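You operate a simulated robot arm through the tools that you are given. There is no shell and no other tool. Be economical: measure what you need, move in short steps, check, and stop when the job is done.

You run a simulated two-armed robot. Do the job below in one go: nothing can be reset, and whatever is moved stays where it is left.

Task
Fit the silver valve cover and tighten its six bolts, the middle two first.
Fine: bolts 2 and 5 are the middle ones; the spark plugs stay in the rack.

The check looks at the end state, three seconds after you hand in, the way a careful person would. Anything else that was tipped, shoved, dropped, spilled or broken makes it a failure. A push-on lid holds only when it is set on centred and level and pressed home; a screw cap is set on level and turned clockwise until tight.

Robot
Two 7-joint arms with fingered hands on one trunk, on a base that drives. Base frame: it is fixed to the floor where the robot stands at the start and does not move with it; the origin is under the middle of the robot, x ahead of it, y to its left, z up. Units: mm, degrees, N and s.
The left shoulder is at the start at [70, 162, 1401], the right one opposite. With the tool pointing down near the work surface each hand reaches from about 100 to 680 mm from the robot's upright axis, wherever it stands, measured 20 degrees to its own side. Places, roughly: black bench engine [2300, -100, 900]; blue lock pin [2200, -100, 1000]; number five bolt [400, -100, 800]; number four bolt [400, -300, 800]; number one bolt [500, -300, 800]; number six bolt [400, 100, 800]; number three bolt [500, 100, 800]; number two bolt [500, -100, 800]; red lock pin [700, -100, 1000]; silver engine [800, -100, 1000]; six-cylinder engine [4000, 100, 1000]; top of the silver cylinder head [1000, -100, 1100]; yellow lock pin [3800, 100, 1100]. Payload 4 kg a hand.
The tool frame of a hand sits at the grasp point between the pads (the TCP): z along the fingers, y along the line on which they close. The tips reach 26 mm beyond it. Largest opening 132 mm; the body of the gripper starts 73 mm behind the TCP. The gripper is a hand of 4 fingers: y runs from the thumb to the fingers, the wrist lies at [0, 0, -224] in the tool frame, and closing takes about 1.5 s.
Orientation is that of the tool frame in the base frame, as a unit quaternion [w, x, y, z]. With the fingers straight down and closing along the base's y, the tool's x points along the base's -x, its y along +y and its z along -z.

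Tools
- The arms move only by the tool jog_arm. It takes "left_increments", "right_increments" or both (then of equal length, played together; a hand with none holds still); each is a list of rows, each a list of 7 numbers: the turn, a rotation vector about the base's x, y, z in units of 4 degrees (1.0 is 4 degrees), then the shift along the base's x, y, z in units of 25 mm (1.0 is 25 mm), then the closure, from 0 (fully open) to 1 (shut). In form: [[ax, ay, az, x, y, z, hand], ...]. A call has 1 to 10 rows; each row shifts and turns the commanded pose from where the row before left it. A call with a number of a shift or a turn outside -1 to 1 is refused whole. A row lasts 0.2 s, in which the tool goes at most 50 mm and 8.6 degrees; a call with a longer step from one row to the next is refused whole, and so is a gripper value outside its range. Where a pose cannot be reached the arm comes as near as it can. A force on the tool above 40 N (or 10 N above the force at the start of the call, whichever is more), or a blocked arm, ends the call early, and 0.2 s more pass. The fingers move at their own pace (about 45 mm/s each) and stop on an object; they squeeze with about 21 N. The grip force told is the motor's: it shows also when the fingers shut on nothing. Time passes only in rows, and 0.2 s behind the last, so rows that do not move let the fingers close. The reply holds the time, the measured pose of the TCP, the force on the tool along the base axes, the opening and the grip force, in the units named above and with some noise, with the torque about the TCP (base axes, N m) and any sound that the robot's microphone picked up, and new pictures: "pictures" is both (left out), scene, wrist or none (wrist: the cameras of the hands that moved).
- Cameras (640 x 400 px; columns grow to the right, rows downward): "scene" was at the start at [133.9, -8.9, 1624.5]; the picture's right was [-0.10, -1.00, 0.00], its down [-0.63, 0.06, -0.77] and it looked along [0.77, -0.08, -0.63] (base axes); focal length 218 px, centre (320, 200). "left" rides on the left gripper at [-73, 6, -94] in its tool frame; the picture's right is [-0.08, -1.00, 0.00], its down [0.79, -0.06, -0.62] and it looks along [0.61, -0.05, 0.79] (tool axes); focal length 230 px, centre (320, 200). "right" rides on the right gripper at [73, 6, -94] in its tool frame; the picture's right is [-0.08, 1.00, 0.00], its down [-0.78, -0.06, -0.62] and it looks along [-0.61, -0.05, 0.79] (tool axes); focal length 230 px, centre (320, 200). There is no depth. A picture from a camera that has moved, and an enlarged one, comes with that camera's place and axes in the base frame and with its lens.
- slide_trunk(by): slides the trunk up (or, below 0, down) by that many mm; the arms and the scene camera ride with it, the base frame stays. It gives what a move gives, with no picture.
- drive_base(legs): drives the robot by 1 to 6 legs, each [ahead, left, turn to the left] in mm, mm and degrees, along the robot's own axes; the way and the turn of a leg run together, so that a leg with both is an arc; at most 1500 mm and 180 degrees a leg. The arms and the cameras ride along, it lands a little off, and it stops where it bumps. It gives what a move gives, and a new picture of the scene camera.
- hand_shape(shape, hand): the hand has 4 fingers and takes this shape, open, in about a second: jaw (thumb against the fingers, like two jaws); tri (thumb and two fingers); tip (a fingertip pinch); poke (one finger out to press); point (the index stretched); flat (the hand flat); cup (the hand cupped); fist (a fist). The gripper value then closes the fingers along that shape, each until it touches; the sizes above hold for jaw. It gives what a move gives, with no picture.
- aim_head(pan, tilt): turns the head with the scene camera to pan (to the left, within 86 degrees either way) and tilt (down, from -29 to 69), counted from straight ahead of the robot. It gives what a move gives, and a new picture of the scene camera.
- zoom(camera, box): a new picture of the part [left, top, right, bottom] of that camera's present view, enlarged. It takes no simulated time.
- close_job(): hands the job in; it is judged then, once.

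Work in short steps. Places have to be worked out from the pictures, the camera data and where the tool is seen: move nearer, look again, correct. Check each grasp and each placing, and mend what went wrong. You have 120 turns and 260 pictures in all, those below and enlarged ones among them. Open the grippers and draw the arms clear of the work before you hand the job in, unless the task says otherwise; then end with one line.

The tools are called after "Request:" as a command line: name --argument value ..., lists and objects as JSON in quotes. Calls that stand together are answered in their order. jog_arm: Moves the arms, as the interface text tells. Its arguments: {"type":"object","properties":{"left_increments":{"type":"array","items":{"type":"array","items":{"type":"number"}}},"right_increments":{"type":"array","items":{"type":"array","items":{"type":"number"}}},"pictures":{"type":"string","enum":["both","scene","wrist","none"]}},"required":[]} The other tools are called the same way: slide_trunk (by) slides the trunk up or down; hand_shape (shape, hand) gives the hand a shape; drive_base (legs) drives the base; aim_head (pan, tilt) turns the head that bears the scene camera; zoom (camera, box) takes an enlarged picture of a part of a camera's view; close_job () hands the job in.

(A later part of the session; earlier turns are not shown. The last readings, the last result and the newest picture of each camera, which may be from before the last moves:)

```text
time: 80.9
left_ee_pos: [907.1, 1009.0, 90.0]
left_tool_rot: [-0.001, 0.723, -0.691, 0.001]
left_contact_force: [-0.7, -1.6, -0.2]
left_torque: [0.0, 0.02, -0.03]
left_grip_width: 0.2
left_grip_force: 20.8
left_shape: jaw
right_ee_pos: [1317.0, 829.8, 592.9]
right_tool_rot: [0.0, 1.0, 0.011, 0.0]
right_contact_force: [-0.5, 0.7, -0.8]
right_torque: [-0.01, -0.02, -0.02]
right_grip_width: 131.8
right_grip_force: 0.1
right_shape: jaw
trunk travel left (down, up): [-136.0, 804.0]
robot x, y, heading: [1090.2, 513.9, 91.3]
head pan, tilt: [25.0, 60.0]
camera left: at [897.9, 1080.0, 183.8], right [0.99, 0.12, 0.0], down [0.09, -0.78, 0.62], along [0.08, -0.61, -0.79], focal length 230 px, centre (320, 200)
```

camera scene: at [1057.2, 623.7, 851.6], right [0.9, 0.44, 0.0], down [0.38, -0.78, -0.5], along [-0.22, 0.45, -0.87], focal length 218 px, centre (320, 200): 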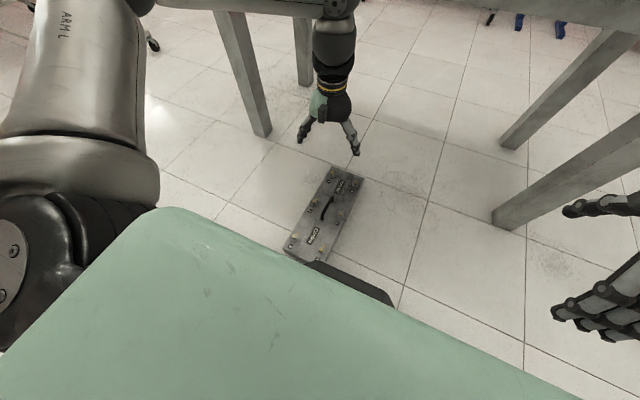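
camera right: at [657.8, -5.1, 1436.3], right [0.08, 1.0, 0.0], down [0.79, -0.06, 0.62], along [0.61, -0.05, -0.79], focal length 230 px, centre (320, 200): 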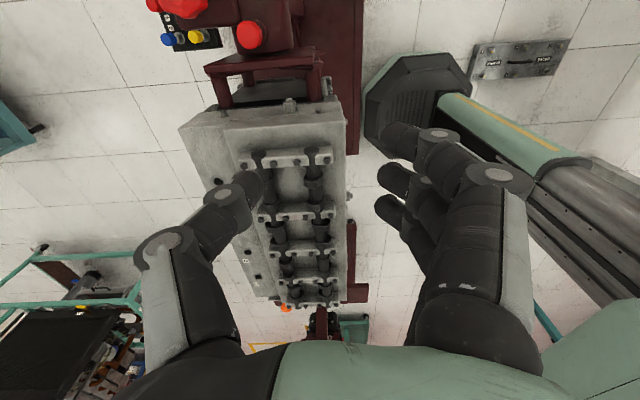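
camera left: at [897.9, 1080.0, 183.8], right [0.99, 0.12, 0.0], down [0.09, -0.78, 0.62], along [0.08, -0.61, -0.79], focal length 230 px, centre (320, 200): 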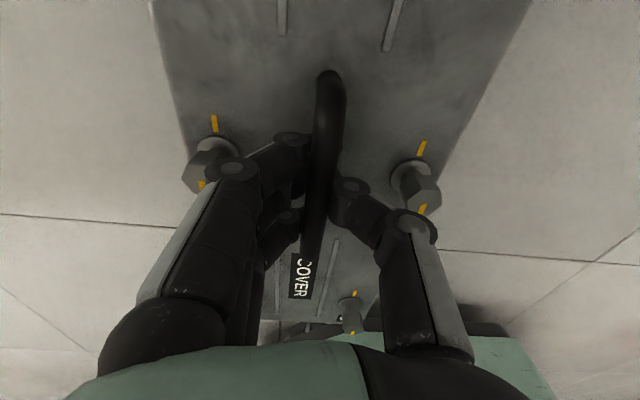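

Hooked: fingers meet under the bar. Lift slowly and watch the load and the tilt.

Request:
jog_arm --left_increments '[[0, 0, 0, 0, 0, 0.2, 1], [0, 0, 0, 0, 0, 0.3, 1], [0, 0, 0, 0, 0, 0.4, 1], [0, 0, 0, 0, 0, 0.5, 1], [0, 0, 0, 0, 0, 0.5, 1], [0, 0, 0, 0, 0, 0.5, 1], [0, 0, 0, 0, 0, 0, 1], [0, 0, 0, 0, 0, 0, 1]]' --pictures "both"

Request:
zoom --camera "scene" --box '[260, 130, 420, 280]'

```text
time: 82.7
left_ee_pos: [907.3, 1007.5, 150.5]
left_tool_rot: [0.0, 0.722, -0.692, 0.002]
left_contact_force: [-0.2, -0.2, -10.6]
left_torque: [-0.01, -0.03, -0.01]
left_grip_width: 0.0
left_grip_force: 20.7
left_shape: jaw
right_ee_pos: [1316.4, 828.8, 593.1]
right_tool_rot: [0.001, 1.0, 0.01, 0.0]
right_contact_force: [0.0, -0.4, 1.0]
right_torque: [0.01, -0.01, 0.02]
right_grip_width: 131.5
right_grip_force: 0.1
right_shape: jaw
trunk travel left (down, up): [-136.0, 804.0]
robot x, y, heading: [1090.9, 513.8, 91.2]
head pan, tilt: [25.0, 60.0]
camera scene: at [1057.0, 624.2, 851.4], right [0.9, 0.44, 0.0], down [0.38, -0.78, -0.5], along [-0.22, 0.45, -0.87], focal length 218 px, centre (320, 200)
camera left: at [898.7, 1080.3, 245.1], right [0.99, 0.12, 0.0], down [0.09, -0.78, 0.62], along [0.08, -0.61, -0.79], focal length 230 px, centre (320, 200)
```

scene: 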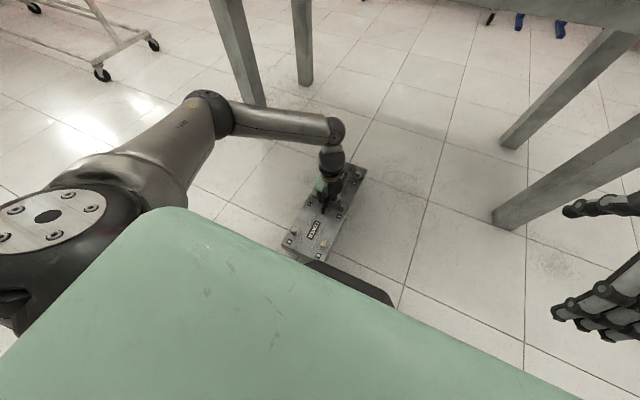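
left: 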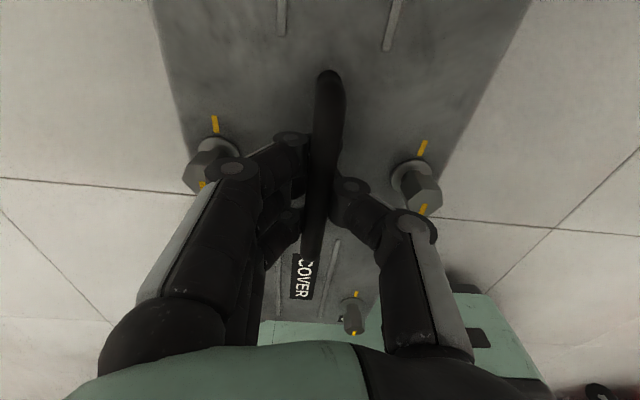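

```text
2.67 times, centred on (340, 205) of scene
camera zoom: at [1057.0, 624.2, 851.4], right [0.9, 0.44, 0.0], down [0.38, -0.78, -0.5], along [-0.22, 0.45, -0.87], focal length 583 px, centre (267, 187)
```

zoom: 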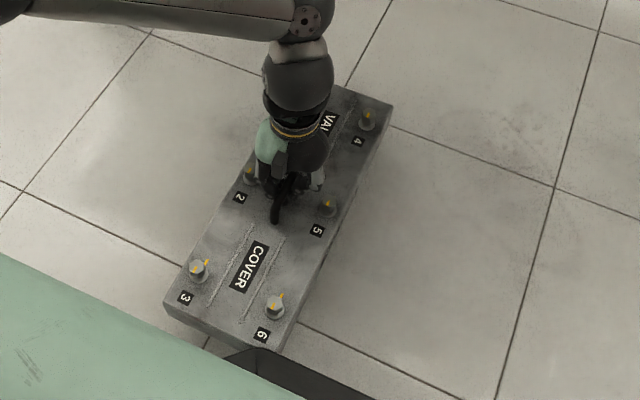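

The hook holds it level (10.6 N). I raise to z≈400 (still under bench height), then turn the hand −90° so the cover clears the bench.

Request:
jog_arm --left_increments '[[0, 0, 0, 0, 0, 0.5, 1], [0, 0, 0, 0, -0.1, 1, 1], [0, 0, 0, 0, -0.1, 1, 1], [0, 0, 0, 0, -0.1, 1, 1], [0, 0, 0, 0, -0.1, 1, 1], [0, 0, 0, 0, -0.1, 1, 1], [0, 0, 0, 0, -0.1, 1, 1], [0, 0, 0, 0, -0.1, 1, 1], [0, 0, 0, 0, -0.1, 1, 1], [0, 0, 0, 0, -0.1, 1, 1]]' --pictures "none"

Request:
jog_arm --left_increments '[[0, 0, -1, 0, 0, 0, 1], [0, 0, -1, 0, 0, 0, 1], [0, 0, -1, 0, 0, 0, 1], [0, 0, -1, 0, 0, 0, 1], [0, 0, -1, 0, 0, 0, 1], [0, 0, -1, 0, 0, 0, 1], [0, 0, -1, 0, 0, 0, 1], [0, 0, -1, 0, 0, 0, 1], [0, 0, -1, 0, 0, 0, 1], [0, 0, -1, 0, 0, 0, 1]]' --pictures "both"

```text
time: 84.9
left_ee_pos: [906.4, 983.6, 386.8]
left_tool_rot: [0.0, 0.723, -0.691, 0.001]
left_contact_force: [0.5, -0.8, -9.8]
left_torque: [-0.1, -0.05, 0.0]
left_grip_width: 0.1
left_grip_force: 20.9
left_shape: jaw
right_ee_pos: [1316.9, 828.5, 592.6]
right_tool_rot: [0.001, 1.0, 0.011, 0.0]
right_contact_force: [0.1, -0.1, -0.4]
right_torque: [0.01, 0.01, -0.04]
right_grip_width: 131.8
right_grip_force: 0.0
right_shape: jaw
trunk travel left (down, up): [-136.0, 804.0]
robot x, y, heading: [1089.0, 512.9, 91.1]
head pan, tilt: [25.0, 60.0]
```

```text
time: 87.1
left_ee_pos: [906.4, 984.8, 387.8]
left_tool_rot: [-0.001, -0.442, 0.897, -0.002]
left_contact_force: [0.1, -0.2, -9.9]
left_torque: [-0.01, -0.04, -0.05]
left_grip_width: 0.0
left_grip_force: 21.4
left_shape: jaw
right_ee_pos: [1316.5, 829.8, 591.8]
right_tool_rot: [0.001, 1.0, 0.011, -0.001]
right_contact_force: [0.8, 0.6, 0.2]
right_torque: [0.02, -0.05, 0.01]
right_grip_width: 131.9
right_grip_force: 0.2
right_shape: jaw
trunk travel left (down, up): [-136.0, 804.0]
robot x, y, heading: [1089.2, 512.7, 91.2]
head pan, tilt: [25.0, 60.0]
camera scene: at [1057.0, 624.2, 851.4], right [0.9, 0.44, 0.0], down [0.38, -0.78, -0.5], along [-0.22, 0.45, -0.87], focal length 218 px, centre (320, 200)
camera left: at [946.4, 1046.3, 481.9], right [0.84, -0.55, 0.0], down [-0.43, -0.66, 0.62], along [-0.34, -0.52, -0.79], focal length 230 px, centre (320, 200)
```

scene: 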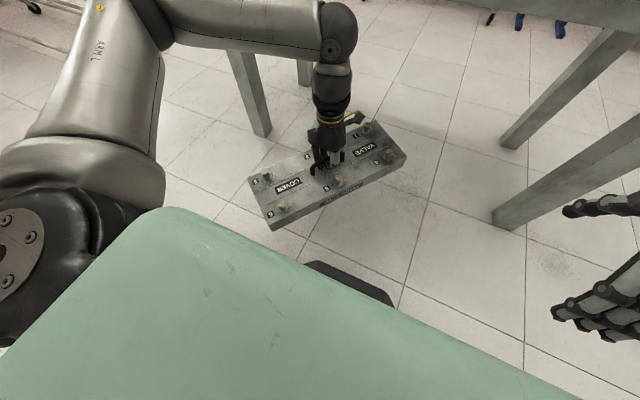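
left: 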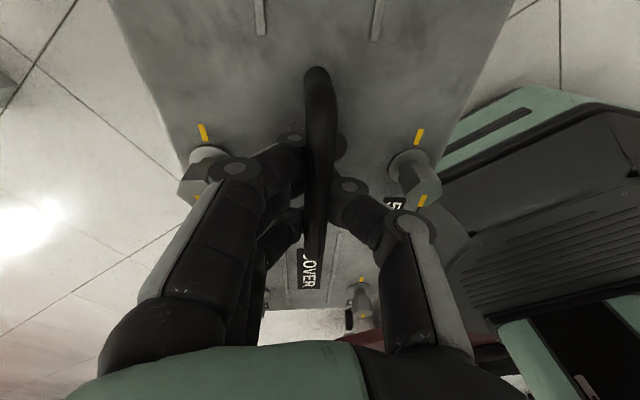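

Turning works. Continue another ~50°.

Request:
jog_arm --left_increments '[[0, 0, -1, 0, 0, 0, 1], [0, 0, -1, 0, 0, 0, 1], [0, 0, -1, 0, 0, 0, 1], [0, 0, -1, 0, 0, 0, 1], [0, 0, -1, 0, 0, 0, 1], [0, 0, -1, 0, 0, 0, 1], [0, 0, -1, 0, 0, 0, 1], [0, 0, -1, 0, 0, 0, 1], [0, 0, -1, 0, 0, 0, 1], [0, 0, -1, 0, 0, 0, 1]]' --pictures "none"

Request:
jog_arm --left_increments '[[0, 0, -1, 0, 0, 0, 1], [0, 0, -1, 0, 0, 0, 1], [0, 0, -0.5, 0, 0, 0, 1], [0, 0, 0, 0, 0, 0, 1]]' --pictures "both"

Request:
zoom --camera "scene" --box '[230, 90, 430, 240]'

```text
time: 89.3
left_ee_pos: [914.7, 983.7, 385.6]
left_tool_rot: [0.001, -0.109, 0.994, -0.001]
left_contact_force: [1.2, -1.0, -9.1]
left_torque: [-0.03, -0.03, -0.02]
left_grip_width: 0.1
left_grip_force: 20.4
left_shape: jaw
left hand out of reach, approached as far as the arm can: row 8
right_ee_pos: [1317.1, 829.0, 592.7]
right_tool_rot: [0.001, 1.0, 0.011, 0.0]
right_contact_force: [0.2, 0.0, -1.1]
right_torque: [-0.05, -0.02, 0.02]
right_grip_width: 132.0
right_grip_force: 0.0
right_shape: jaw
trunk travel left (down, up): [-136.0, 804.0]
robot x, y, heading: [1085.6, 513.5, 91.4]
head pan, tilt: [25.0, 60.0]
```

```text
time: 90.3
left_ee_pos: [953.0, 960.0, 389.8]
left_tool_rot: [-0.001, -0.023, 1.0, -0.002]
left_contact_force: [-0.5, 0.6, -9.2]
left_torque: [0.0, 0.01, -0.03]
left_grip_width: 0.0
left_grip_force: 21.7
left_shape: jaw
left hand out of reach, approached as far as the arm can: row 1, 2, 3
right_ee_pos: [1315.4, 830.4, 591.6]
right_tool_rot: [0.001, 1.0, 0.011, 0.0]
right_contact_force: [0.2, -0.1, -0.1]
right_torque: [0.0, 0.0, 0.0]
right_grip_width: 131.8
right_grip_force: 0.1
right_shape: jaw
trunk travel left (down, up): [-136.0, 804.0]
robot x, y, heading: [1090.5, 516.9, 91.1]
head pan, tilt: [25.0, 60.0]
camera scene: at [1057.1, 624.1, 851.4], right [0.9, 0.44, 0.0], down [0.38, -0.78, -0.5], along [-0.22, 0.45, -0.87], focal length 218 px, centre (320, 200)
camera left: at [1026.2, 969.5, 483.7], right [0.12, -0.99, 0.0], down [-0.78, -0.1, 0.62], along [-0.61, -0.08, -0.79], focal length 230 px, centre (320, 200)
```

scene: 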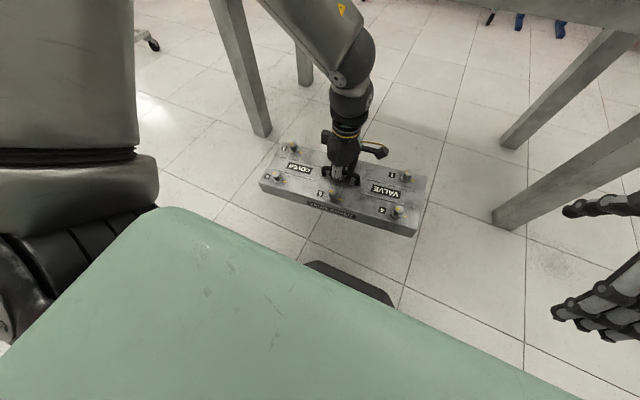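
left: 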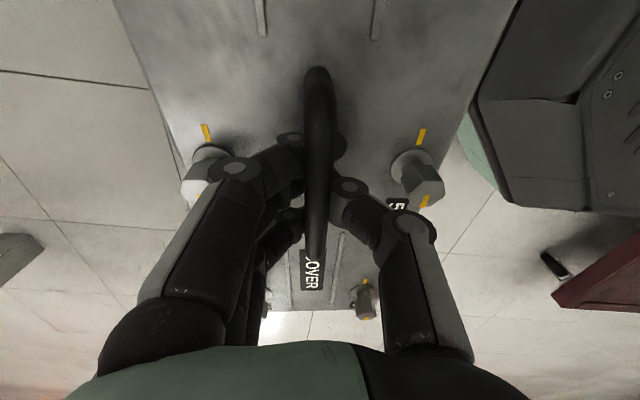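

```text
2.67 times, centred on (330, 165) of scene
camera zoom: at [1057.1, 624.1, 851.4], right [0.9, 0.44, 0.0], down [0.38, -0.78, -0.5], along [-0.22, 0.45, -0.87], focal length 583 px, centre (293, 293)
```

zoom: 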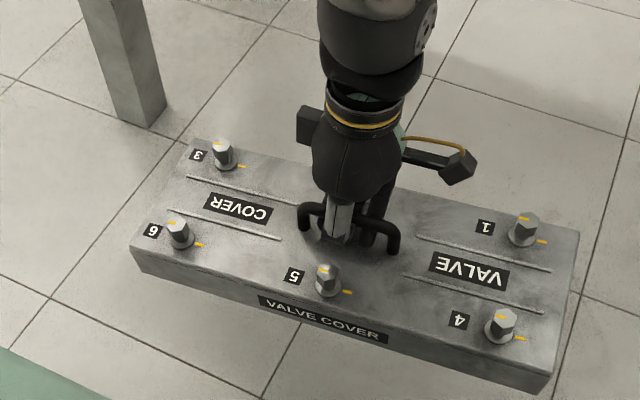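

The cover is now crosswise, 10 N, hooked well. I back off 35 mm from the bench and raise the trunk in two slides.

Request:
drive_base --legs '[[-35, 0, 0]]'

Request:
slide_trunk --by 400

Request:
slide_trunk --by 400

Request:
aim_head --pan 10 --tilt 50

```text
time: 91.2
left_ee_pos: [953.7, 925.9, 389.4]
left_tool_rot: [-0.001, -0.024, 1.0, 0.001]
left_contact_force: [0.2, 0.2, -9.4]
left_torque: [0.0, 0.06, 0.05]
left_grip_width: 0.1
left_grip_force: 21.4
left_shape: jaw
right_ee_pos: [1317.0, 794.1, 592.1]
right_tool_rot: [0.001, 1.0, 0.011, 0.0]
right_contact_force: [0.5, -0.4, -0.6]
right_torque: [0.01, 0.0, 0.0]
right_grip_width: 131.9
right_grip_force: 0.0
right_shape: jaw
trunk travel left (down, up): [-136.0, 804.0]
robot x, y, heading: [1089.0, 474.2, 91.3]
head pan, tilt: [25.0, 60.0]
camera scene: at [1057.8, 588.6, 851.5], right [0.9, 0.44, 0.0], down [0.38, -0.78, -0.5], along [-0.22, 0.45, -0.87], focal length 218 px, centre (320, 200)
```

scene: 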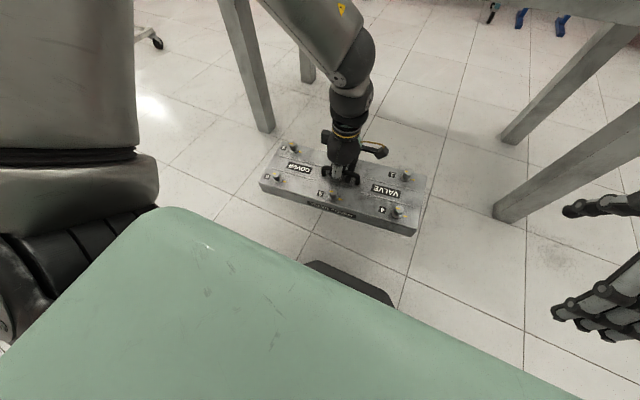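

```text
time: 95.0
left_ee_pos: [954.0, 925.7, 790.0]
left_tool_rot: [-0.001, -0.023, 1.0, -0.001]
left_contact_force: [0.7, 0.4, -9.8]
left_torque: [-0.03, 0.03, 0.0]
left_grip_width: 0.0
left_grip_force: 20.8
left_shape: jaw
right_ee_pos: [1316.7, 794.4, 992.8]
right_tool_rot: [0.001, 1.0, 0.011, 0.001]
right_contact_force: [-0.5, -0.2, -0.6]
right_torque: [-0.03, 0.01, 0.0]
right_grip_width: 131.8
right_grip_force: 0.0
right_shape: jaw
trunk travel left (down, up): [-536.0, 404.0]
robot x, y, heading: [1086.8, 476.9, 91.1]
head pan, tilt: [25.0, 60.0]
```

```text
time: 98.8
left_ee_pos: [952.9, 927.1, 1190.2]
left_tool_rot: [-0.001, -0.023, 1.0, -0.001]
left_contact_force: [1.1, -0.2, -10.1]
left_torque: [-0.02, 0.0, 0.02]
left_grip_width: 0.0
left_grip_force: 20.5
left_shape: jaw
right_ee_pos: [1317.6, 795.3, 1392.1]
right_tool_rot: [0.0, 1.0, 0.012, 0.0]
right_contact_force: [0.2, 0.3, -0.1]
right_torque: [0.0, 0.0, 0.02]
right_grip_width: 131.9
right_grip_force: 0.0
right_shape: jaw
trunk travel left (down, up): [-936.0, 4.0]
robot x, y, heading: [1090.8, 479.7, 91.0]
head pan, tilt: [25.0, 60.0]
```

```text
time: 99.6
left_ee_pos: [953.4, 926.6, 1189.9]
left_tool_rot: [-0.002, -0.024, 1.0, -0.002]
left_contact_force: [-0.1, 0.1, -9.0]
left_torque: [-0.05, 0.05, -0.03]
left_grip_width: 0.2
left_grip_force: 21.3
left_shape: jaw
right_ee_pos: [1317.4, 796.6, 1392.8]
right_tool_rot: [0.001, 1.0, 0.011, 0.001]
right_contact_force: [-0.6, 0.2, -1.2]
right_torque: [0.02, -0.03, -0.02]
right_grip_width: 131.8
right_grip_force: 0.0
right_shape: jaw
trunk travel left (down, up): [-936.0, 4.0]
robot x, y, heading: [1090.6, 479.1, 91.2]
head pan, tilt: [10.0, 50.0]
camera scene: at [1072.1, 605.4, 1664.0], right [0.98, 0.2, 0.0], down [0.15, -0.75, -0.64], along [-0.13, 0.63, -0.77], focal length 218 px, centre (320, 200)
```

scene: 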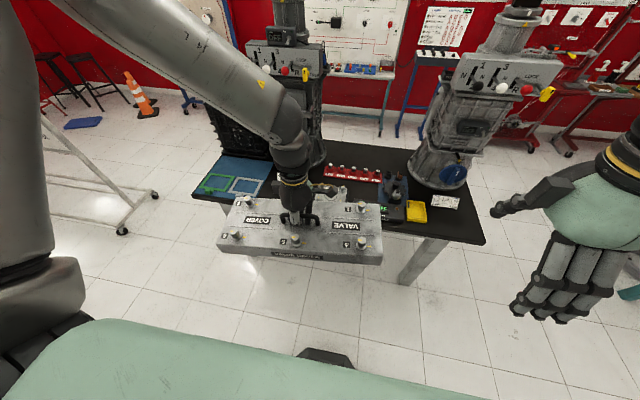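

Cover is up and level. Raise the hand another 150 mm before turning towards the engine.

Request:
jog_arm --left_increments '[[0, 0, 0, 0.1, 0, 0.8, 1], [0, 0, 0, 0.1, 0, 0.8, 1], [0, 0, 0, 0.1, 0, 0.8, 1], [0, 0, 0, 0.1, 0, 0.8, 1], [0, 0, 0, 0.1, 0, 0.8, 1], [0, 0, 0, 0.1, 0, 0.8, 1], [0, 0, 0, 0.1, 0, 0.8, 1], [0, 0, 0, 0.1, 0, 0.4, 1]]' --pictures "scene"

```text
time: 101.4
left_ee_pos: [972.7, 926.3, 1340.6]
left_tool_rot: [0.0, -0.024, 1.0, 0.0]
left_contact_force: [0.3, -0.6, -10.1]
left_torque: [-0.06, 0.01, 0.01]
left_grip_width: 0.0
left_grip_force: 20.9
left_shape: jaw
right_ee_pos: [1316.9, 795.5, 1393.0]
right_tool_rot: [0.001, 1.0, 0.012, 0.0]
right_contact_force: [0.6, -0.3, 0.0]
right_torque: [-0.01, 0.02, 0.03]
right_grip_width: 131.8
right_grip_force: 0.1
right_shape: jaw
trunk travel left (down, up): [-936.0, 4.0]
robot x, y, heading: [1088.6, 479.3, 91.4]
head pan, tilt: [10.0, 50.0]
camera scene: at [1072.4, 604.7, 1664.0], right [0.98, 0.19, 0.0], down [0.15, -0.75, -0.64], along [-0.13, 0.63, -0.77], focal length 218 px, centre (320, 200)
```

scene: 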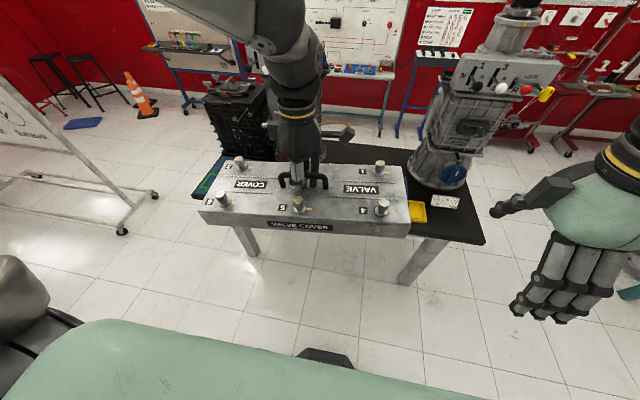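

Turn 180° to face the engine (two legs), watching the grip.

Request:
drive_base --legs '[[0, 0, 89], [0, 0, 89]]'

Request:
aim_head --pan 0 --tilt 50

```text
time: 109.4
left_ee_pos: [1189.4, 27.1, 1340.5]
left_tool_rot: [0.0, 1.0, 0.004, 0.001]
left_contact_force: [-0.1, 0.5, -9.9]
left_torque: [0.04, -0.02, 0.04]
left_grip_width: 0.3
left_grip_force: 21.0
left_shape: jaw
right_ee_pos: [849.6, 171.4, 1392.3]
right_tool_rot: [0.0, 0.009, 1.0, 0.001]
right_contact_force: [0.9, 0.2, -1.2]
right_torque: [0.01, 0.01, 0.03]
right_grip_width: 131.7
right_grip_force: 0.2
right_shape: jaw
trunk travel left (down, up): [-936.0, 4.0]
robot x, y, heading: [1088.7, 480.2, -90.8]
head pan, tilt: [10.0, 50.0]
camera scene: at [1099.2, 351.0, 1664.0], right [-0.99, -0.16, 0.0], down [-0.12, 0.76, -0.64], along [0.1, -0.63, -0.77], focal length 218 px, centre (320, 200)
```

scene: 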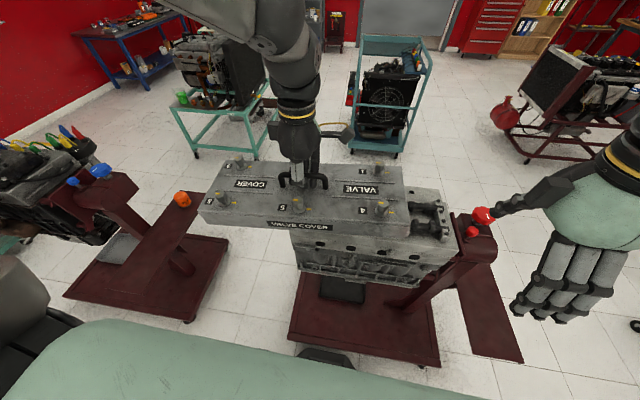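

```text
time: 110.1
left_ee_pos: [1189.5, 28.5, 1340.2]
left_tool_rot: [-0.002, 1.0, 0.004, 0.001]
left_contact_force: [0.4, 0.3, -10.2]
left_torque: [0.02, -0.01, -0.01]
left_grip_width: 0.1
left_grip_force: 20.5
left_shape: jaw
right_ee_pos: [851.6, 172.6, 1392.5]
right_tool_rot: [0.0, 0.008, 1.0, 0.001]
right_contact_force: [-0.6, -0.2, 1.2]
right_torque: [-0.01, 0.02, -0.02]
right_grip_width: 132.0
right_grip_force: 0.1
right_shape: jaw
trunk travel left (down, up): [-936.0, 4.0]
robot x, y, heading: [1086.2, 477.5, -91.0]
head pan, tilt: [0.0, 50.0]
camera scene: at [1086.1, 350.1, 1664.0], right [-1.0, 0.02, 0.0], down [0.01, 0.77, -0.64], along [-0.01, -0.64, -0.77], focal length 218 px, centre (320, 200)
```

scene: 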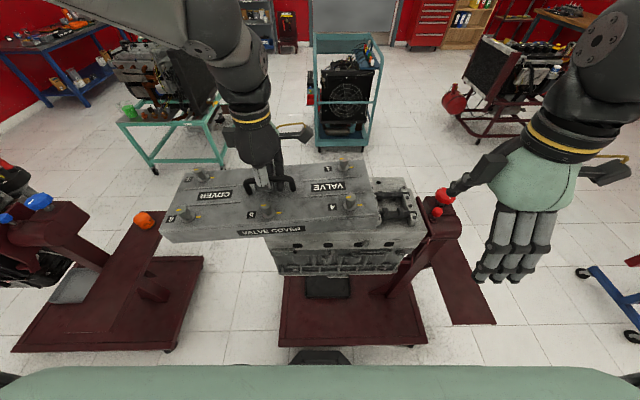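

Grip steady. Block from earlier views: x 765–1246, y −155..19, so the cover's target centre ≈(1007,−68). Strafe right 180 mm and square the heading.

Request:
drive_base --legs '[[0, -180, 0.9]]'

```text
time: 111.6
left_ee_pos: [1018.0, 30.5, 1339.6]
left_tool_rot: [-0.001, 1.0, 0.012, 0.0]
left_contact_force: [1.4, 0.0, -9.2]
left_torque: [0.02, 0.04, 0.02]
left_grip_width: 0.0
left_grip_force: 21.5
left_shape: jaw
right_ee_pos: [677.1, 170.9, 1393.5]
right_tool_rot: [-0.002, 0.001, 1.0, 0.001]
right_contact_force: [0.1, 0.8, -0.7]
right_torque: [0.06, 0.03, -0.02]
right_grip_width: 131.7
right_grip_force: 0.1
right_shape: jaw
trunk travel left (down, up): [-936.0, 4.0]
robot x, y, heading: [907.8, 478.0, -90.4]
head pan, tilt: [0.0, 50.0]
camera scene: at [911.1, 352.2, 1664.0], right [-1.0, 0.0, 0.0], down [0.0, 0.77, -0.64], along [-0.01, -0.64, -0.77], focal length 218 px, centre (320, 200)
```

scene: 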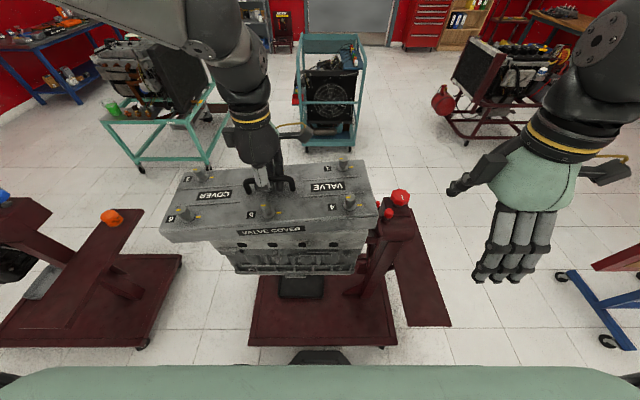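

Zoom to measure the cover's yaw, tilt and offset in the hand.

Request:
zoom --camera "scene" --box '[150, 150, 390, 300]'

Request:
zoom --camera "left" --box '[0, 0, 640, 400]'

```text
2.67 times, centred on (270, 225) of scene
camera zoom: at [911.1, 352.2, 1664.0], right [-1.0, 0.0, 0.0], down [0.0, 0.77, -0.64], along [-0.01, -0.64, -0.77], focal length 583 px, centre (453, 133)
```

zoom: 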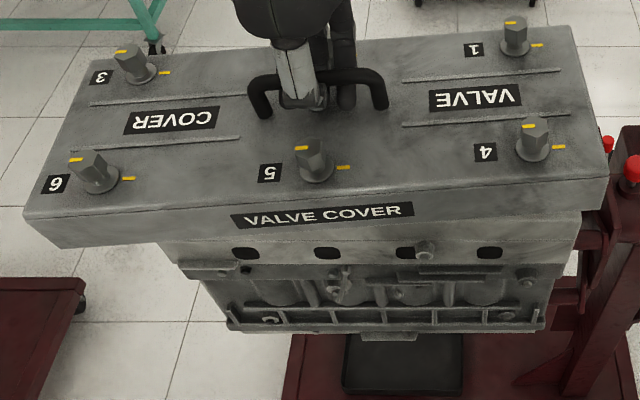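

```text
1.00 times, centred on (320, 200) of left (not enlarged: the box is as wide or as high as the picture)
camera zoom: at [945.8, 23.5, 1433.9], right [-0.1, 0.99, 0.0], down [0.78, 0.08, 0.62], along [0.61, 0.06, -0.79], focal length 230 px, centre (320, 200)
```

zoom: 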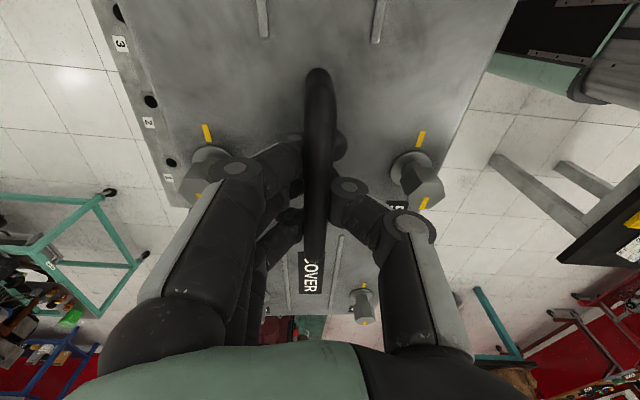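

Cover yaw ≈ +4.5° and its +x end ≈3° low; centre ≈ TCP+(−5,−6). I correct both rotations while moving 92 mm out over the head.

Request:
jog_arm --left_increments '[[0, -0.1, -0.15, 0, -0.5, 0, 1], [0, -0.1, -0.15, 0, -0.5, 0, 1], [0, -0.1, -0.15, 0, -0.5, 0, 1], [0, -0.1, -0.15, 0, -0.5, 0, 1], [0, -0.1, -0.15, -0.1, -0.5, 0, 1], [0, -0.1, -0.15, -0.1, -0.5, 0, 1], [0, -0.1, -0.15, -0.1, -0.5, 0, 1], [0, -0.1, -0.05, 0, -0.2, 0, 1], [0, 0, 0, 0, 0, 0, 1]]' --pictures "both"

Request:
zoom --camera "scene" --box '[150, 130, 390, 280]'

```text
time: 113.6
left_ee_pos: [963.5, -26.6, 1333.7]
left_tool_rot: [0.001, 0.999, -0.026, 0.029]
left_contact_force: [0.3, -0.1, -8.8]
left_torque: [0.02, 0.03, -0.01]
left_grip_width: 0.0
left_grip_force: 20.7
left_shape: jaw
left hand out of reach, approached as far as the arm can: row 2, 3, 4, 5, 6, 7, 8
right_ee_pos: [674.7, 171.1, 1391.2]
right_tool_rot: [-0.001, 0.001, 1.0, 0.0]
right_contact_force: [1.0, -0.5, 0.4]
right_torque: [0.02, 0.02, 0.03]
right_grip_width: 131.8
right_grip_force: 0.0
right_shape: jaw
trunk travel left (down, up): [-936.0, 4.0]
robot x, y, heading: [907.2, 479.8, -90.3]
head pan, tilt: [0.0, 50.0]
camera scene: at [906.3, 352.1, 1664.0], right [-1.0, 0.0, 0.0], down [0.0, 0.77, -0.64], along [0.0, -0.64, -0.77], focal length 218 px, centre (320, 200)
camera left: at [886.0, -28.6, 1422.9], right [-0.03, 1.0, 0.0], down [0.75, 0.02, 0.66], along [0.66, 0.01, -0.75], focal length 230 px, centre (320, 200)
```

scene: 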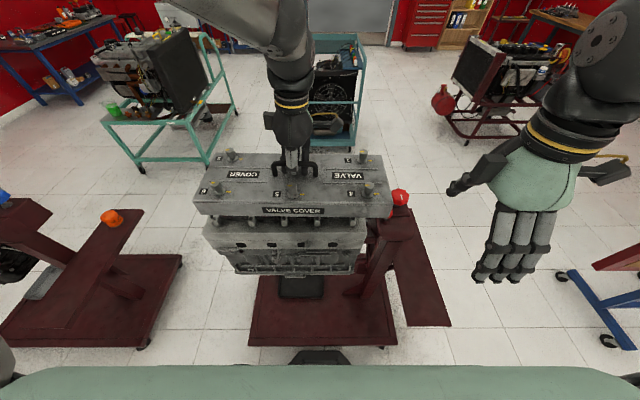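
left: 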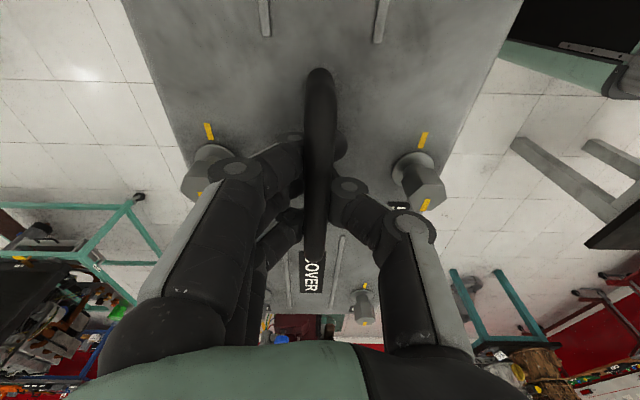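

```text
2.67 times, centred on (270, 205) of scene
camera zoom: at [906.3, 352.1, 1664.0], right [-1.0, 0.0, 0.0], down [0.0, 0.77, -0.64], along [0.0, -0.64, -0.77], focal length 583 px, centre (453, 187)
```

zoom: 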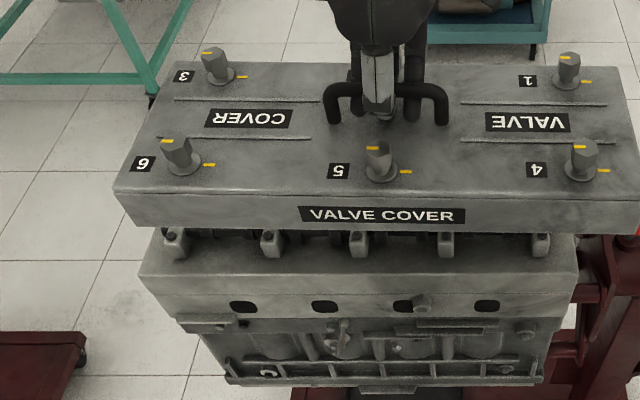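

Now yaw ≈0 and level; cover centre ≈(965,−27) at the arm's reach limit. Target centre ≈(1009,−68.5), so I shift the base: forward 42, left 43.

Request:
drive_base --legs '[[42, 43, 0]]'

Request:
zoom --camera "scene" --box '[150, 130, 390, 280]'

```text
time: 114.4
left_ee_pos: [966.6, -30.1, 1332.5]
left_tool_rot: [-0.001, 0.999, -0.03, 0.032]
left_contact_force: [-0.6, 0.3, -10.1]
left_torque: [0.01, 0.01, 0.0]
left_grip_width: 0.0
left_grip_force: 20.8
left_shape: jaw
right_ee_pos: [676.7, 169.7, 1392.5]
right_tool_rot: [0.002, 0.006, 1.0, 0.0]
right_contact_force: [-0.7, 0.7, -0.6]
right_torque: [0.0, -0.04, 0.0]
right_grip_width: 131.9
right_grip_force: 0.1
right_shape: jaw
trunk travel left (down, up): [-936.0, 4.0]
robot x, y, heading: [916.3, 473.0, -90.9]
head pan, tilt: [0.0, 50.0]
stopped in leg 1: the robot was blocked; the commanded pose is now the measured one
camera scene: at [909.9, 348.4, 1664.2], right [-1.0, 0.01, 0.0], down [0.01, 0.77, -0.64], along [-0.01, -0.64, -0.77], focal length 218 px, centre (320, 200)
```

scene: 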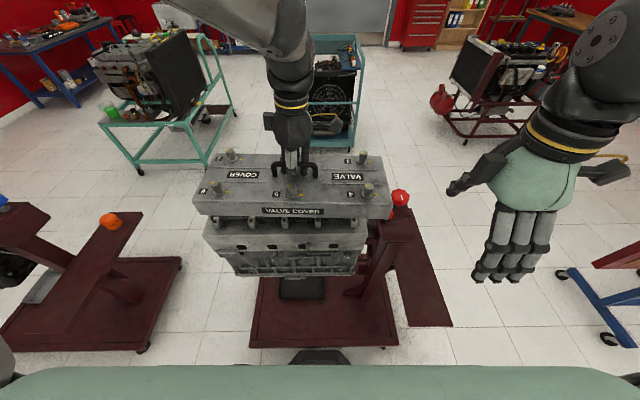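

```text
2.67 times, centred on (270, 205) of scene
camera zoom: at [909.9, 348.4, 1664.2], right [-1.0, 0.01, 0.0], down [0.01, 0.77, -0.64], along [-0.01, -0.64, -0.77], focal length 583 px, centre (453, 187)
```

zoom: 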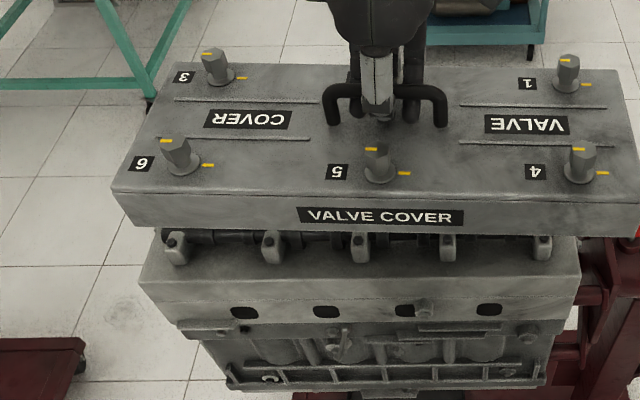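

Base is stopped by the stand's plate (front limit). The arm allows more reach nearer the robot's midline, so I back off a bit and strafe left 100, then jog the cover back across.

Request:
drive_base --legs '[[-10, 0, 0.8], [0, 100, 0]]'

Request:
jog_arm --left_increments '[[0, 0, 0, -0.6, 0, -0.2, 1], [0, 0, 0, -0.6, 0, -0.2, 1], [0, 0, 0, -0.6, -0.4, -0.2, 1], [0, 0, 0, -0.6, -0.4, -0.2, 1], [0, 0, 0, 0, -0.4, 0, 1], [0, 0, 0, 0, -0.4, 0, 1]]' --pictures "scene"

Request:
zoom --camera "scene" --box '[200, 130, 440, 280]'

```text
time: 115.9
left_ee_pos: [1064.2, -23.3, 1332.1]
left_tool_rot: [-0.001, 0.999, -0.023, 0.033]
left_contact_force: [-2.0, -0.3, -9.7]
left_torque: [0.02, -0.05, 0.02]
left_grip_width: 0.0
left_grip_force: 21.0
left_shape: jaw
right_ee_pos: [772.6, 172.1, 1389.5]
right_tool_rot: [0.004, 0.0, 1.0, 0.001]
right_contact_force: [-1.0, -0.2, 0.2]
right_torque: [0.02, -0.1, 0.02]
right_grip_width: 132.1
right_grip_force: 0.1
right_shape: jaw
trunk travel left (down, up): [-936.0, 4.0]
robot x, y, heading: [1017.1, 484.6, -89.8]
head pan, tilt: [0.0, 50.0]
camera scene: at [1002.3, 354.3, 1663.7], right [-1.0, 0.0, -0.01], down [0.0, 0.77, -0.64], along [0.01, -0.64, -0.77], focal length 218 px, centre (320, 200)
```

scene: 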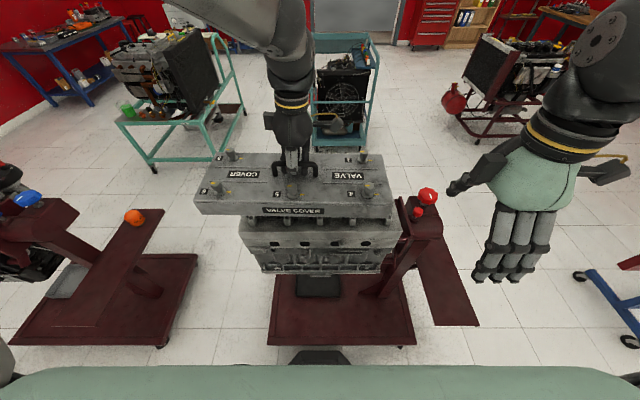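

```text
time: 117.3
left_ee_pos: [1013.1, -63.2, 1311.5]
left_tool_rot: [-0.001, 0.999, -0.023, 0.029]
left_contact_force: [0.0, -0.4, -9.8]
left_torque: [-0.01, 0.0, 0.01]
left_grip_width: 0.0
left_grip_force: 21.0
left_shape: jaw
right_ee_pos: [782.7, 171.6, 1392.3]
right_tool_rot: [0.001, -0.001, 1.0, 0.002]
right_contact_force: [0.8, 0.4, 0.0]
right_torque: [0.0, 0.0, -0.01]
right_grip_width: 132.0
right_grip_force: 0.1
right_shape: jaw
trunk travel left (down, up): [-936.0, 4.0]
robot x, y, heading: [1016.9, 489.4, -89.9]
head pan, tilt: [0.0, 50.0]
camera scene: at [1013.6, 355.1, 1663.9], right [-1.0, 0.0, 0.0], down [0.0, 0.77, -0.64], along [0.0, -0.64, -0.77], focal length 218 px, centre (320, 200)
```

scene: 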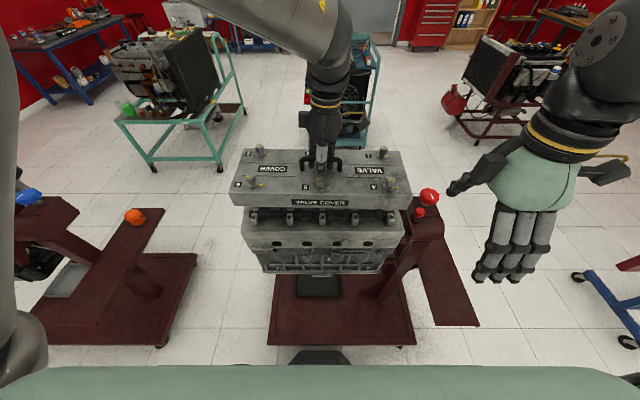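

```text
2.67 times, centred on (320, 205) of scene
camera zoom: at [1013.6, 355.1, 1663.9], right [-1.0, 0.0, 0.0], down [0.0, 0.77, -0.64], along [0.0, -0.64, -0.77], focal length 583 px, centre (320, 187)
```

zoom: 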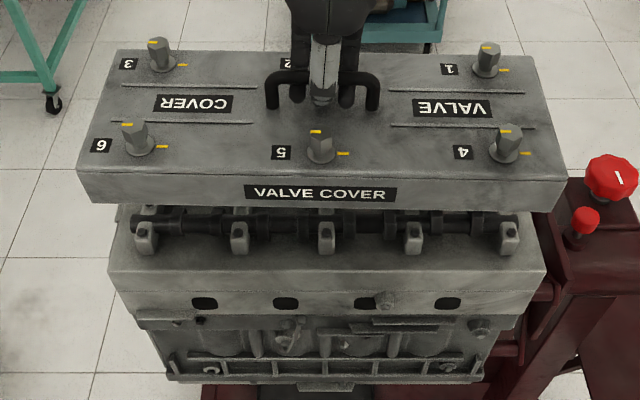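

Nearly there: cover centre ≈(1010.6,−65), yaw ≈ −1.2°; target (1006.5,−68.5). Apply the small corrections and lower 60 mm.

Request:
jog_arm --left_increments '[[0, 0, 0.15, -0.08, -0.06, -0.5, 1], [0, 0, 0.15, -0.08, -0.06, -0.5, 1], [0, 0, 0, 0, 0, -0.5, 1], [0, 0, 0, 0, 0, -0.5, 1], [0, 0, 0, 0, 0, -0.4, 1], [0, 0, 0, 0, 0, 0, 1]]' --pictures "both"

Request:
zoom --camera "scene" --box '[220, 150, 420, 275]'

```text
time: 118.7
left_ee_pos: [1012.0, -63.7, 1252.1]
left_tool_rot: [0.0, 0.999, -0.012, 0.03]
left_contact_force: [-0.6, 0.3, -9.7]
left_torque: [-0.01, 0.02, 0.04]
left_grip_width: 0.0
left_grip_force: 21.2
left_shape: jaw
right_ee_pos: [782.9, 172.6, 1392.6]
right_tool_rot: [0.0, -0.001, 1.0, 0.001]
right_contact_force: [-0.8, -1.1, -0.1]
right_torque: [-0.01, -0.02, -0.01]
right_grip_width: 131.7
right_grip_force: 0.1
right_shape: jaw
trunk travel left (down, up): [-936.0, 4.0]
robot x, y, heading: [1017.2, 485.3, -89.7]
head pan, tilt: [0.0, 50.0]
camera scene: at [1015.2, 355.6, 1664.0], right [-1.0, 0.0, 0.0], down [0.0, 0.77, -0.64], along [0.0, -0.64, -0.77], focal length 218 px, centre (320, 200)
camera left: at [932.7, -68.4, 1342.6], right [-0.05, 1.0, 0.0], down [0.75, 0.04, 0.66], along [0.66, 0.03, -0.75], focal length 230 px, centre (320, 200)
```

scene: 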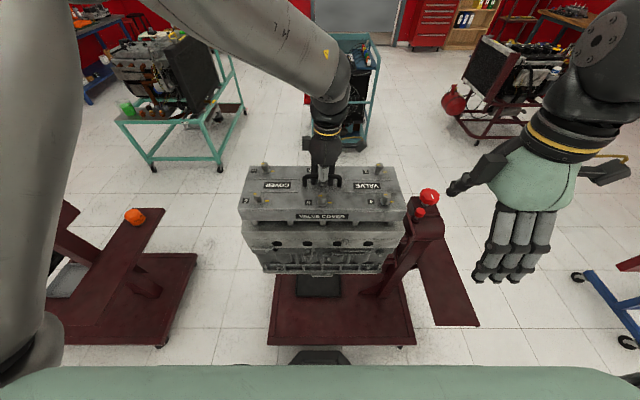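
left: 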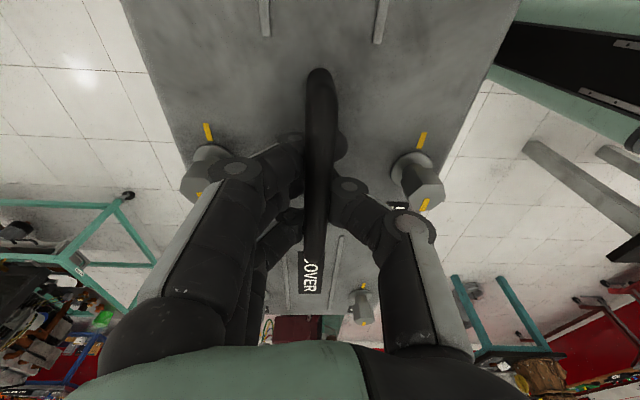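

```text
3.20 times, centred on (320, 212) of scene
camera zoom: at [1015.2, 355.6, 1664.0], right [-1.0, 0.0, 0.0], down [0.0, 0.77, -0.64], along [0.0, -0.64, -0.77], focal length 699 px, centre (320, 160)
```

zoom: 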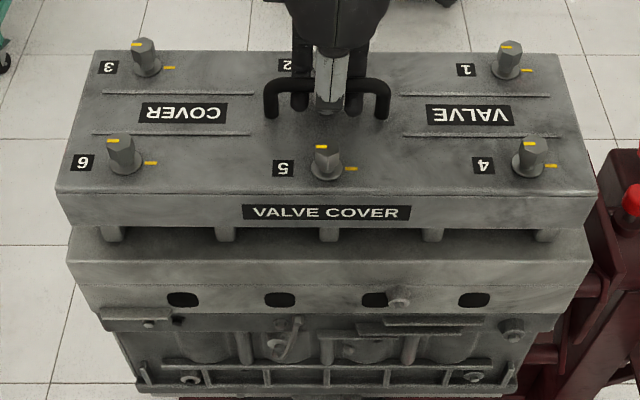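

Alignment good: remaining error about (+2, +4.5) mm, bottom ≈56 mm above the block. Correct and lower 42 mm.

Request:
jog_arm --left_increments '[[0, 0, 0.04, -0.04, -0.09, -0.4, 1], [0, 0, 0.04, -0.04, -0.09, -0.4, 1], [0, 0, 0, 0, 0, -0.4, 1], [0, 0, 0, 0, 0, -0.3, 1], [0, 0, 0, 0, 0, -0.2, 1], [0, 0, 0, 0, 0, 0, 1]]' --pictures "scene"

Request:
zoom --camera "scene" --box '[220, 150, 420, 275]'

```text
time: 120.1
left_ee_pos: [1009.0, -69.3, 1210.4]
left_tool_rot: [0.0, 1.0, -0.01, 0.029]
left_contact_force: [-0.1, 1.5, -9.9]
left_torque: [0.05, 0.03, -0.01]
left_grip_width: 0.0
left_grip_force: 21.2
left_shape: jaw
right_ee_pos: [783.1, 172.9, 1392.3]
right_tool_rot: [0.0, -0.001, 1.0, 0.001]
right_contact_force: [1.4, 0.0, 0.0]
right_torque: [-0.02, 0.02, 0.01]
right_grip_width: 132.0
right_grip_force: 0.1
right_shape: jaw
trunk travel left (down, up): [-936.0, 4.0]
robot x, y, heading: [1015.9, 486.9, -89.8]
head pan, tilt: [0.0, 50.0]
camera scene: at [1015.3, 356.1, 1664.0], right [-1.0, 0.0, 0.0], down [0.0, 0.77, -0.64], along [0.0, -0.64, -0.77], focal length 218 px, centre (320, 200)
```

scene: 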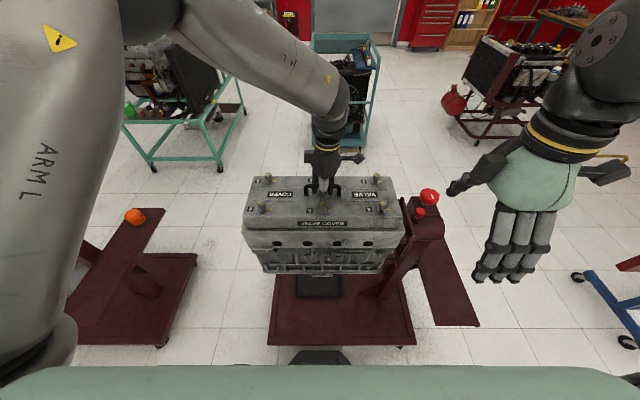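

```text
3.20 times, centred on (320, 212) of scene
camera zoom: at [1015.3, 356.1, 1664.0], right [-1.0, 0.0, 0.0], down [0.0, 0.77, -0.64], along [0.0, -0.64, -0.77], focal length 699 px, centre (320, 160)
```

zoom: 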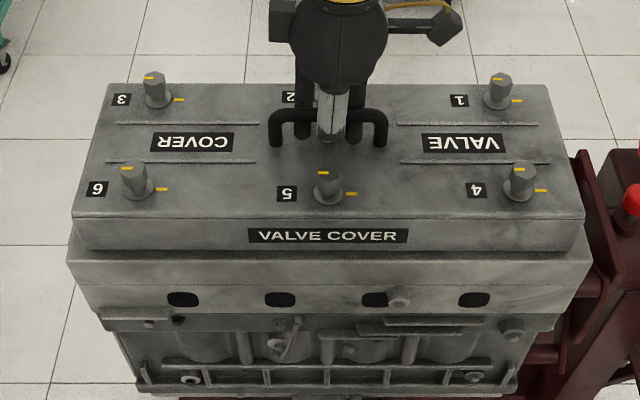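

Centred. Lower the last ~15 mm in small steps, watching the force.

Request:
jog_arm --left_increments '[[0, 0, 0, 0, 0, -0.12, 1], [0, 0, 0, 0, 0, -0.12, 1], [0, 0, 0, 0, 0, -0.12, 1], [0, 0, 0, 0, 0, -0.12, 1], [0, 0, 0, 0, 0, -0.12, 1], [0, 0, 0, 0, 0, 0, 1]]' --pictures "none"

Request:
zoom --camera "scene" --box '[220, 150, 420, 275]'

```text
time: 121.6
left_ee_pos: [1009.0, -69.7, 1201.6]
left_tool_rot: [0.006, 1.0, -0.008, 0.028]
left_contact_force: [2.3, 8.3, 20.2]
left_torque: [-0.11, 0.01, 0.01]
left_grip_width: 0.0
left_grip_force: 21.1
left_shape: jaw
right_ee_pos: [784.4, 177.0, 1392.7]
right_tool_rot: [0.0, 0.0, 1.0, -0.001]
right_contact_force: [-0.2, -0.7, 0.1]
right_torque: [-0.02, -0.02, 0.0]
right_grip_width: 131.8
right_grip_force: 0.1
right_shape: jaw
trunk travel left (down, up): [-936.0, 4.0]
robot x, y, heading: [1015.3, 486.1, -89.9]
head pan, tilt: [0.0, 50.0]
stopped in row 6 (left hand): the force on the tool passed its limit at 41 N (the readings are from after the stop); the commanded pose is now the measured one
```

```text
3.20 times, centred on (320, 212) of scene
camera zoom: at [1015.9, 361.9, 1664.3], right [-1.0, 0.0, 0.0], down [0.0, 0.76, -0.65], along [0.0, -0.65, -0.76], focal length 699 px, centre (320, 160)
```

zoom: 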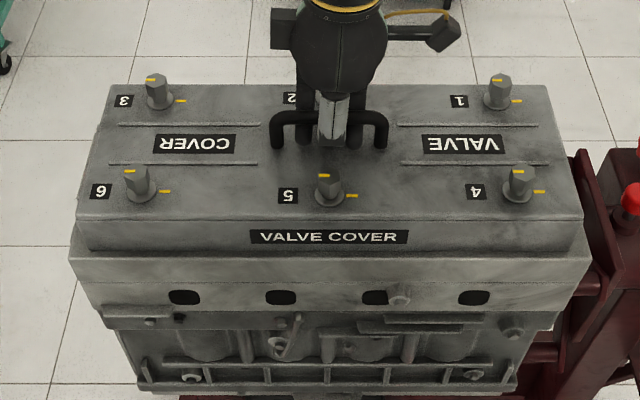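

Contact: the cover is down on the block. Relieve 2 mm, open the fingers to the pre-grasp width and look.

Request:
jog_arm --left_increments '[[0, 0, 0, 0, 0, 0.12, 1], [0, 0, 0, 0, 0, 0, 0.62], [0, 0, 0, 0, 0, 0, 0.62], [0, 0, 0, 0, 0, 0, 0.62], [0, 0, 0, 0, 0, 0, 0.62], [0, 0, 0, 0, 0, 0, 0.62]]' --pictures "wrist"

Request:
zoom --camera "scene" --box '[220, 150, 420, 275]'

```text
time: 123.0
left_ee_pos: [1009.8, -69.0, 1203.9]
left_tool_rot: [0.005, 1.0, -0.008, 0.029]
left_contact_force: [-0.5, 7.0, 1.8]
left_torque: [-0.06, 0.05, -0.04]
left_grip_width: 47.7
left_grip_force: 0.0
left_shape: jaw
right_ee_pos: [783.7, 176.3, 1393.5]
right_tool_rot: [0.0, -0.002, 1.0, 0.0]
right_contact_force: [-0.3, -1.6, -0.1]
right_torque: [0.01, 0.01, -0.01]
right_grip_width: 131.9
right_grip_force: 0.0
right_shape: jaw
trunk travel left (down, up): [-936.0, 4.0]
robot x, y, heading: [1014.5, 485.7, -90.1]
head pan, tilt: [0.0, 50.0]
camera left: at [931.3, -74.0, 1293.3], right [-0.06, 1.0, -0.01], down [0.75, 0.05, 0.66], along [0.66, 0.03, -0.75], focal length 230 px, centre (320, 200)
```

left: 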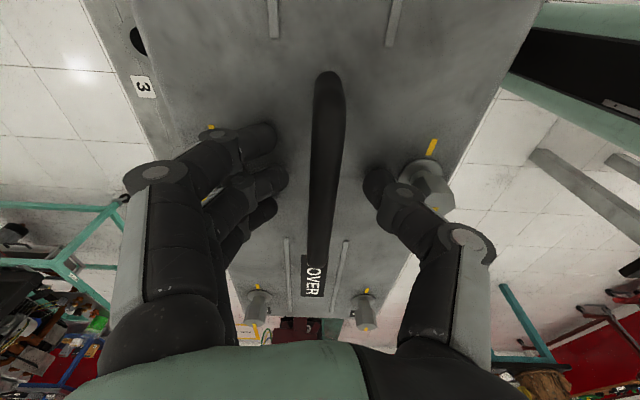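

```text
3.20 times, centred on (320, 212) of scene
camera zoom: at [1015.3, 359.2, 1664.3], right [-1.0, 0.0, 0.0], down [0.0, 0.77, -0.64], along [0.0, -0.64, -0.77], focal length 699 px, centre (320, 160)
```

zoom: 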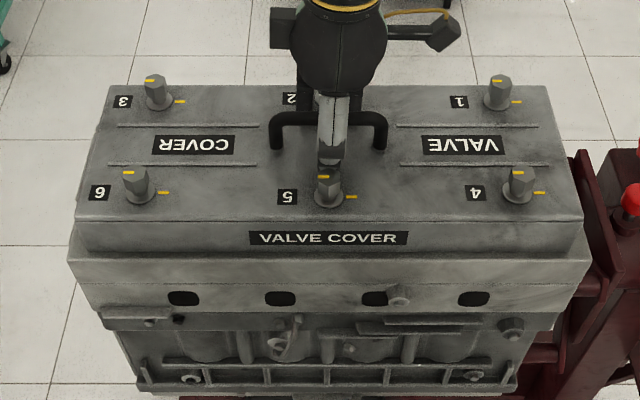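

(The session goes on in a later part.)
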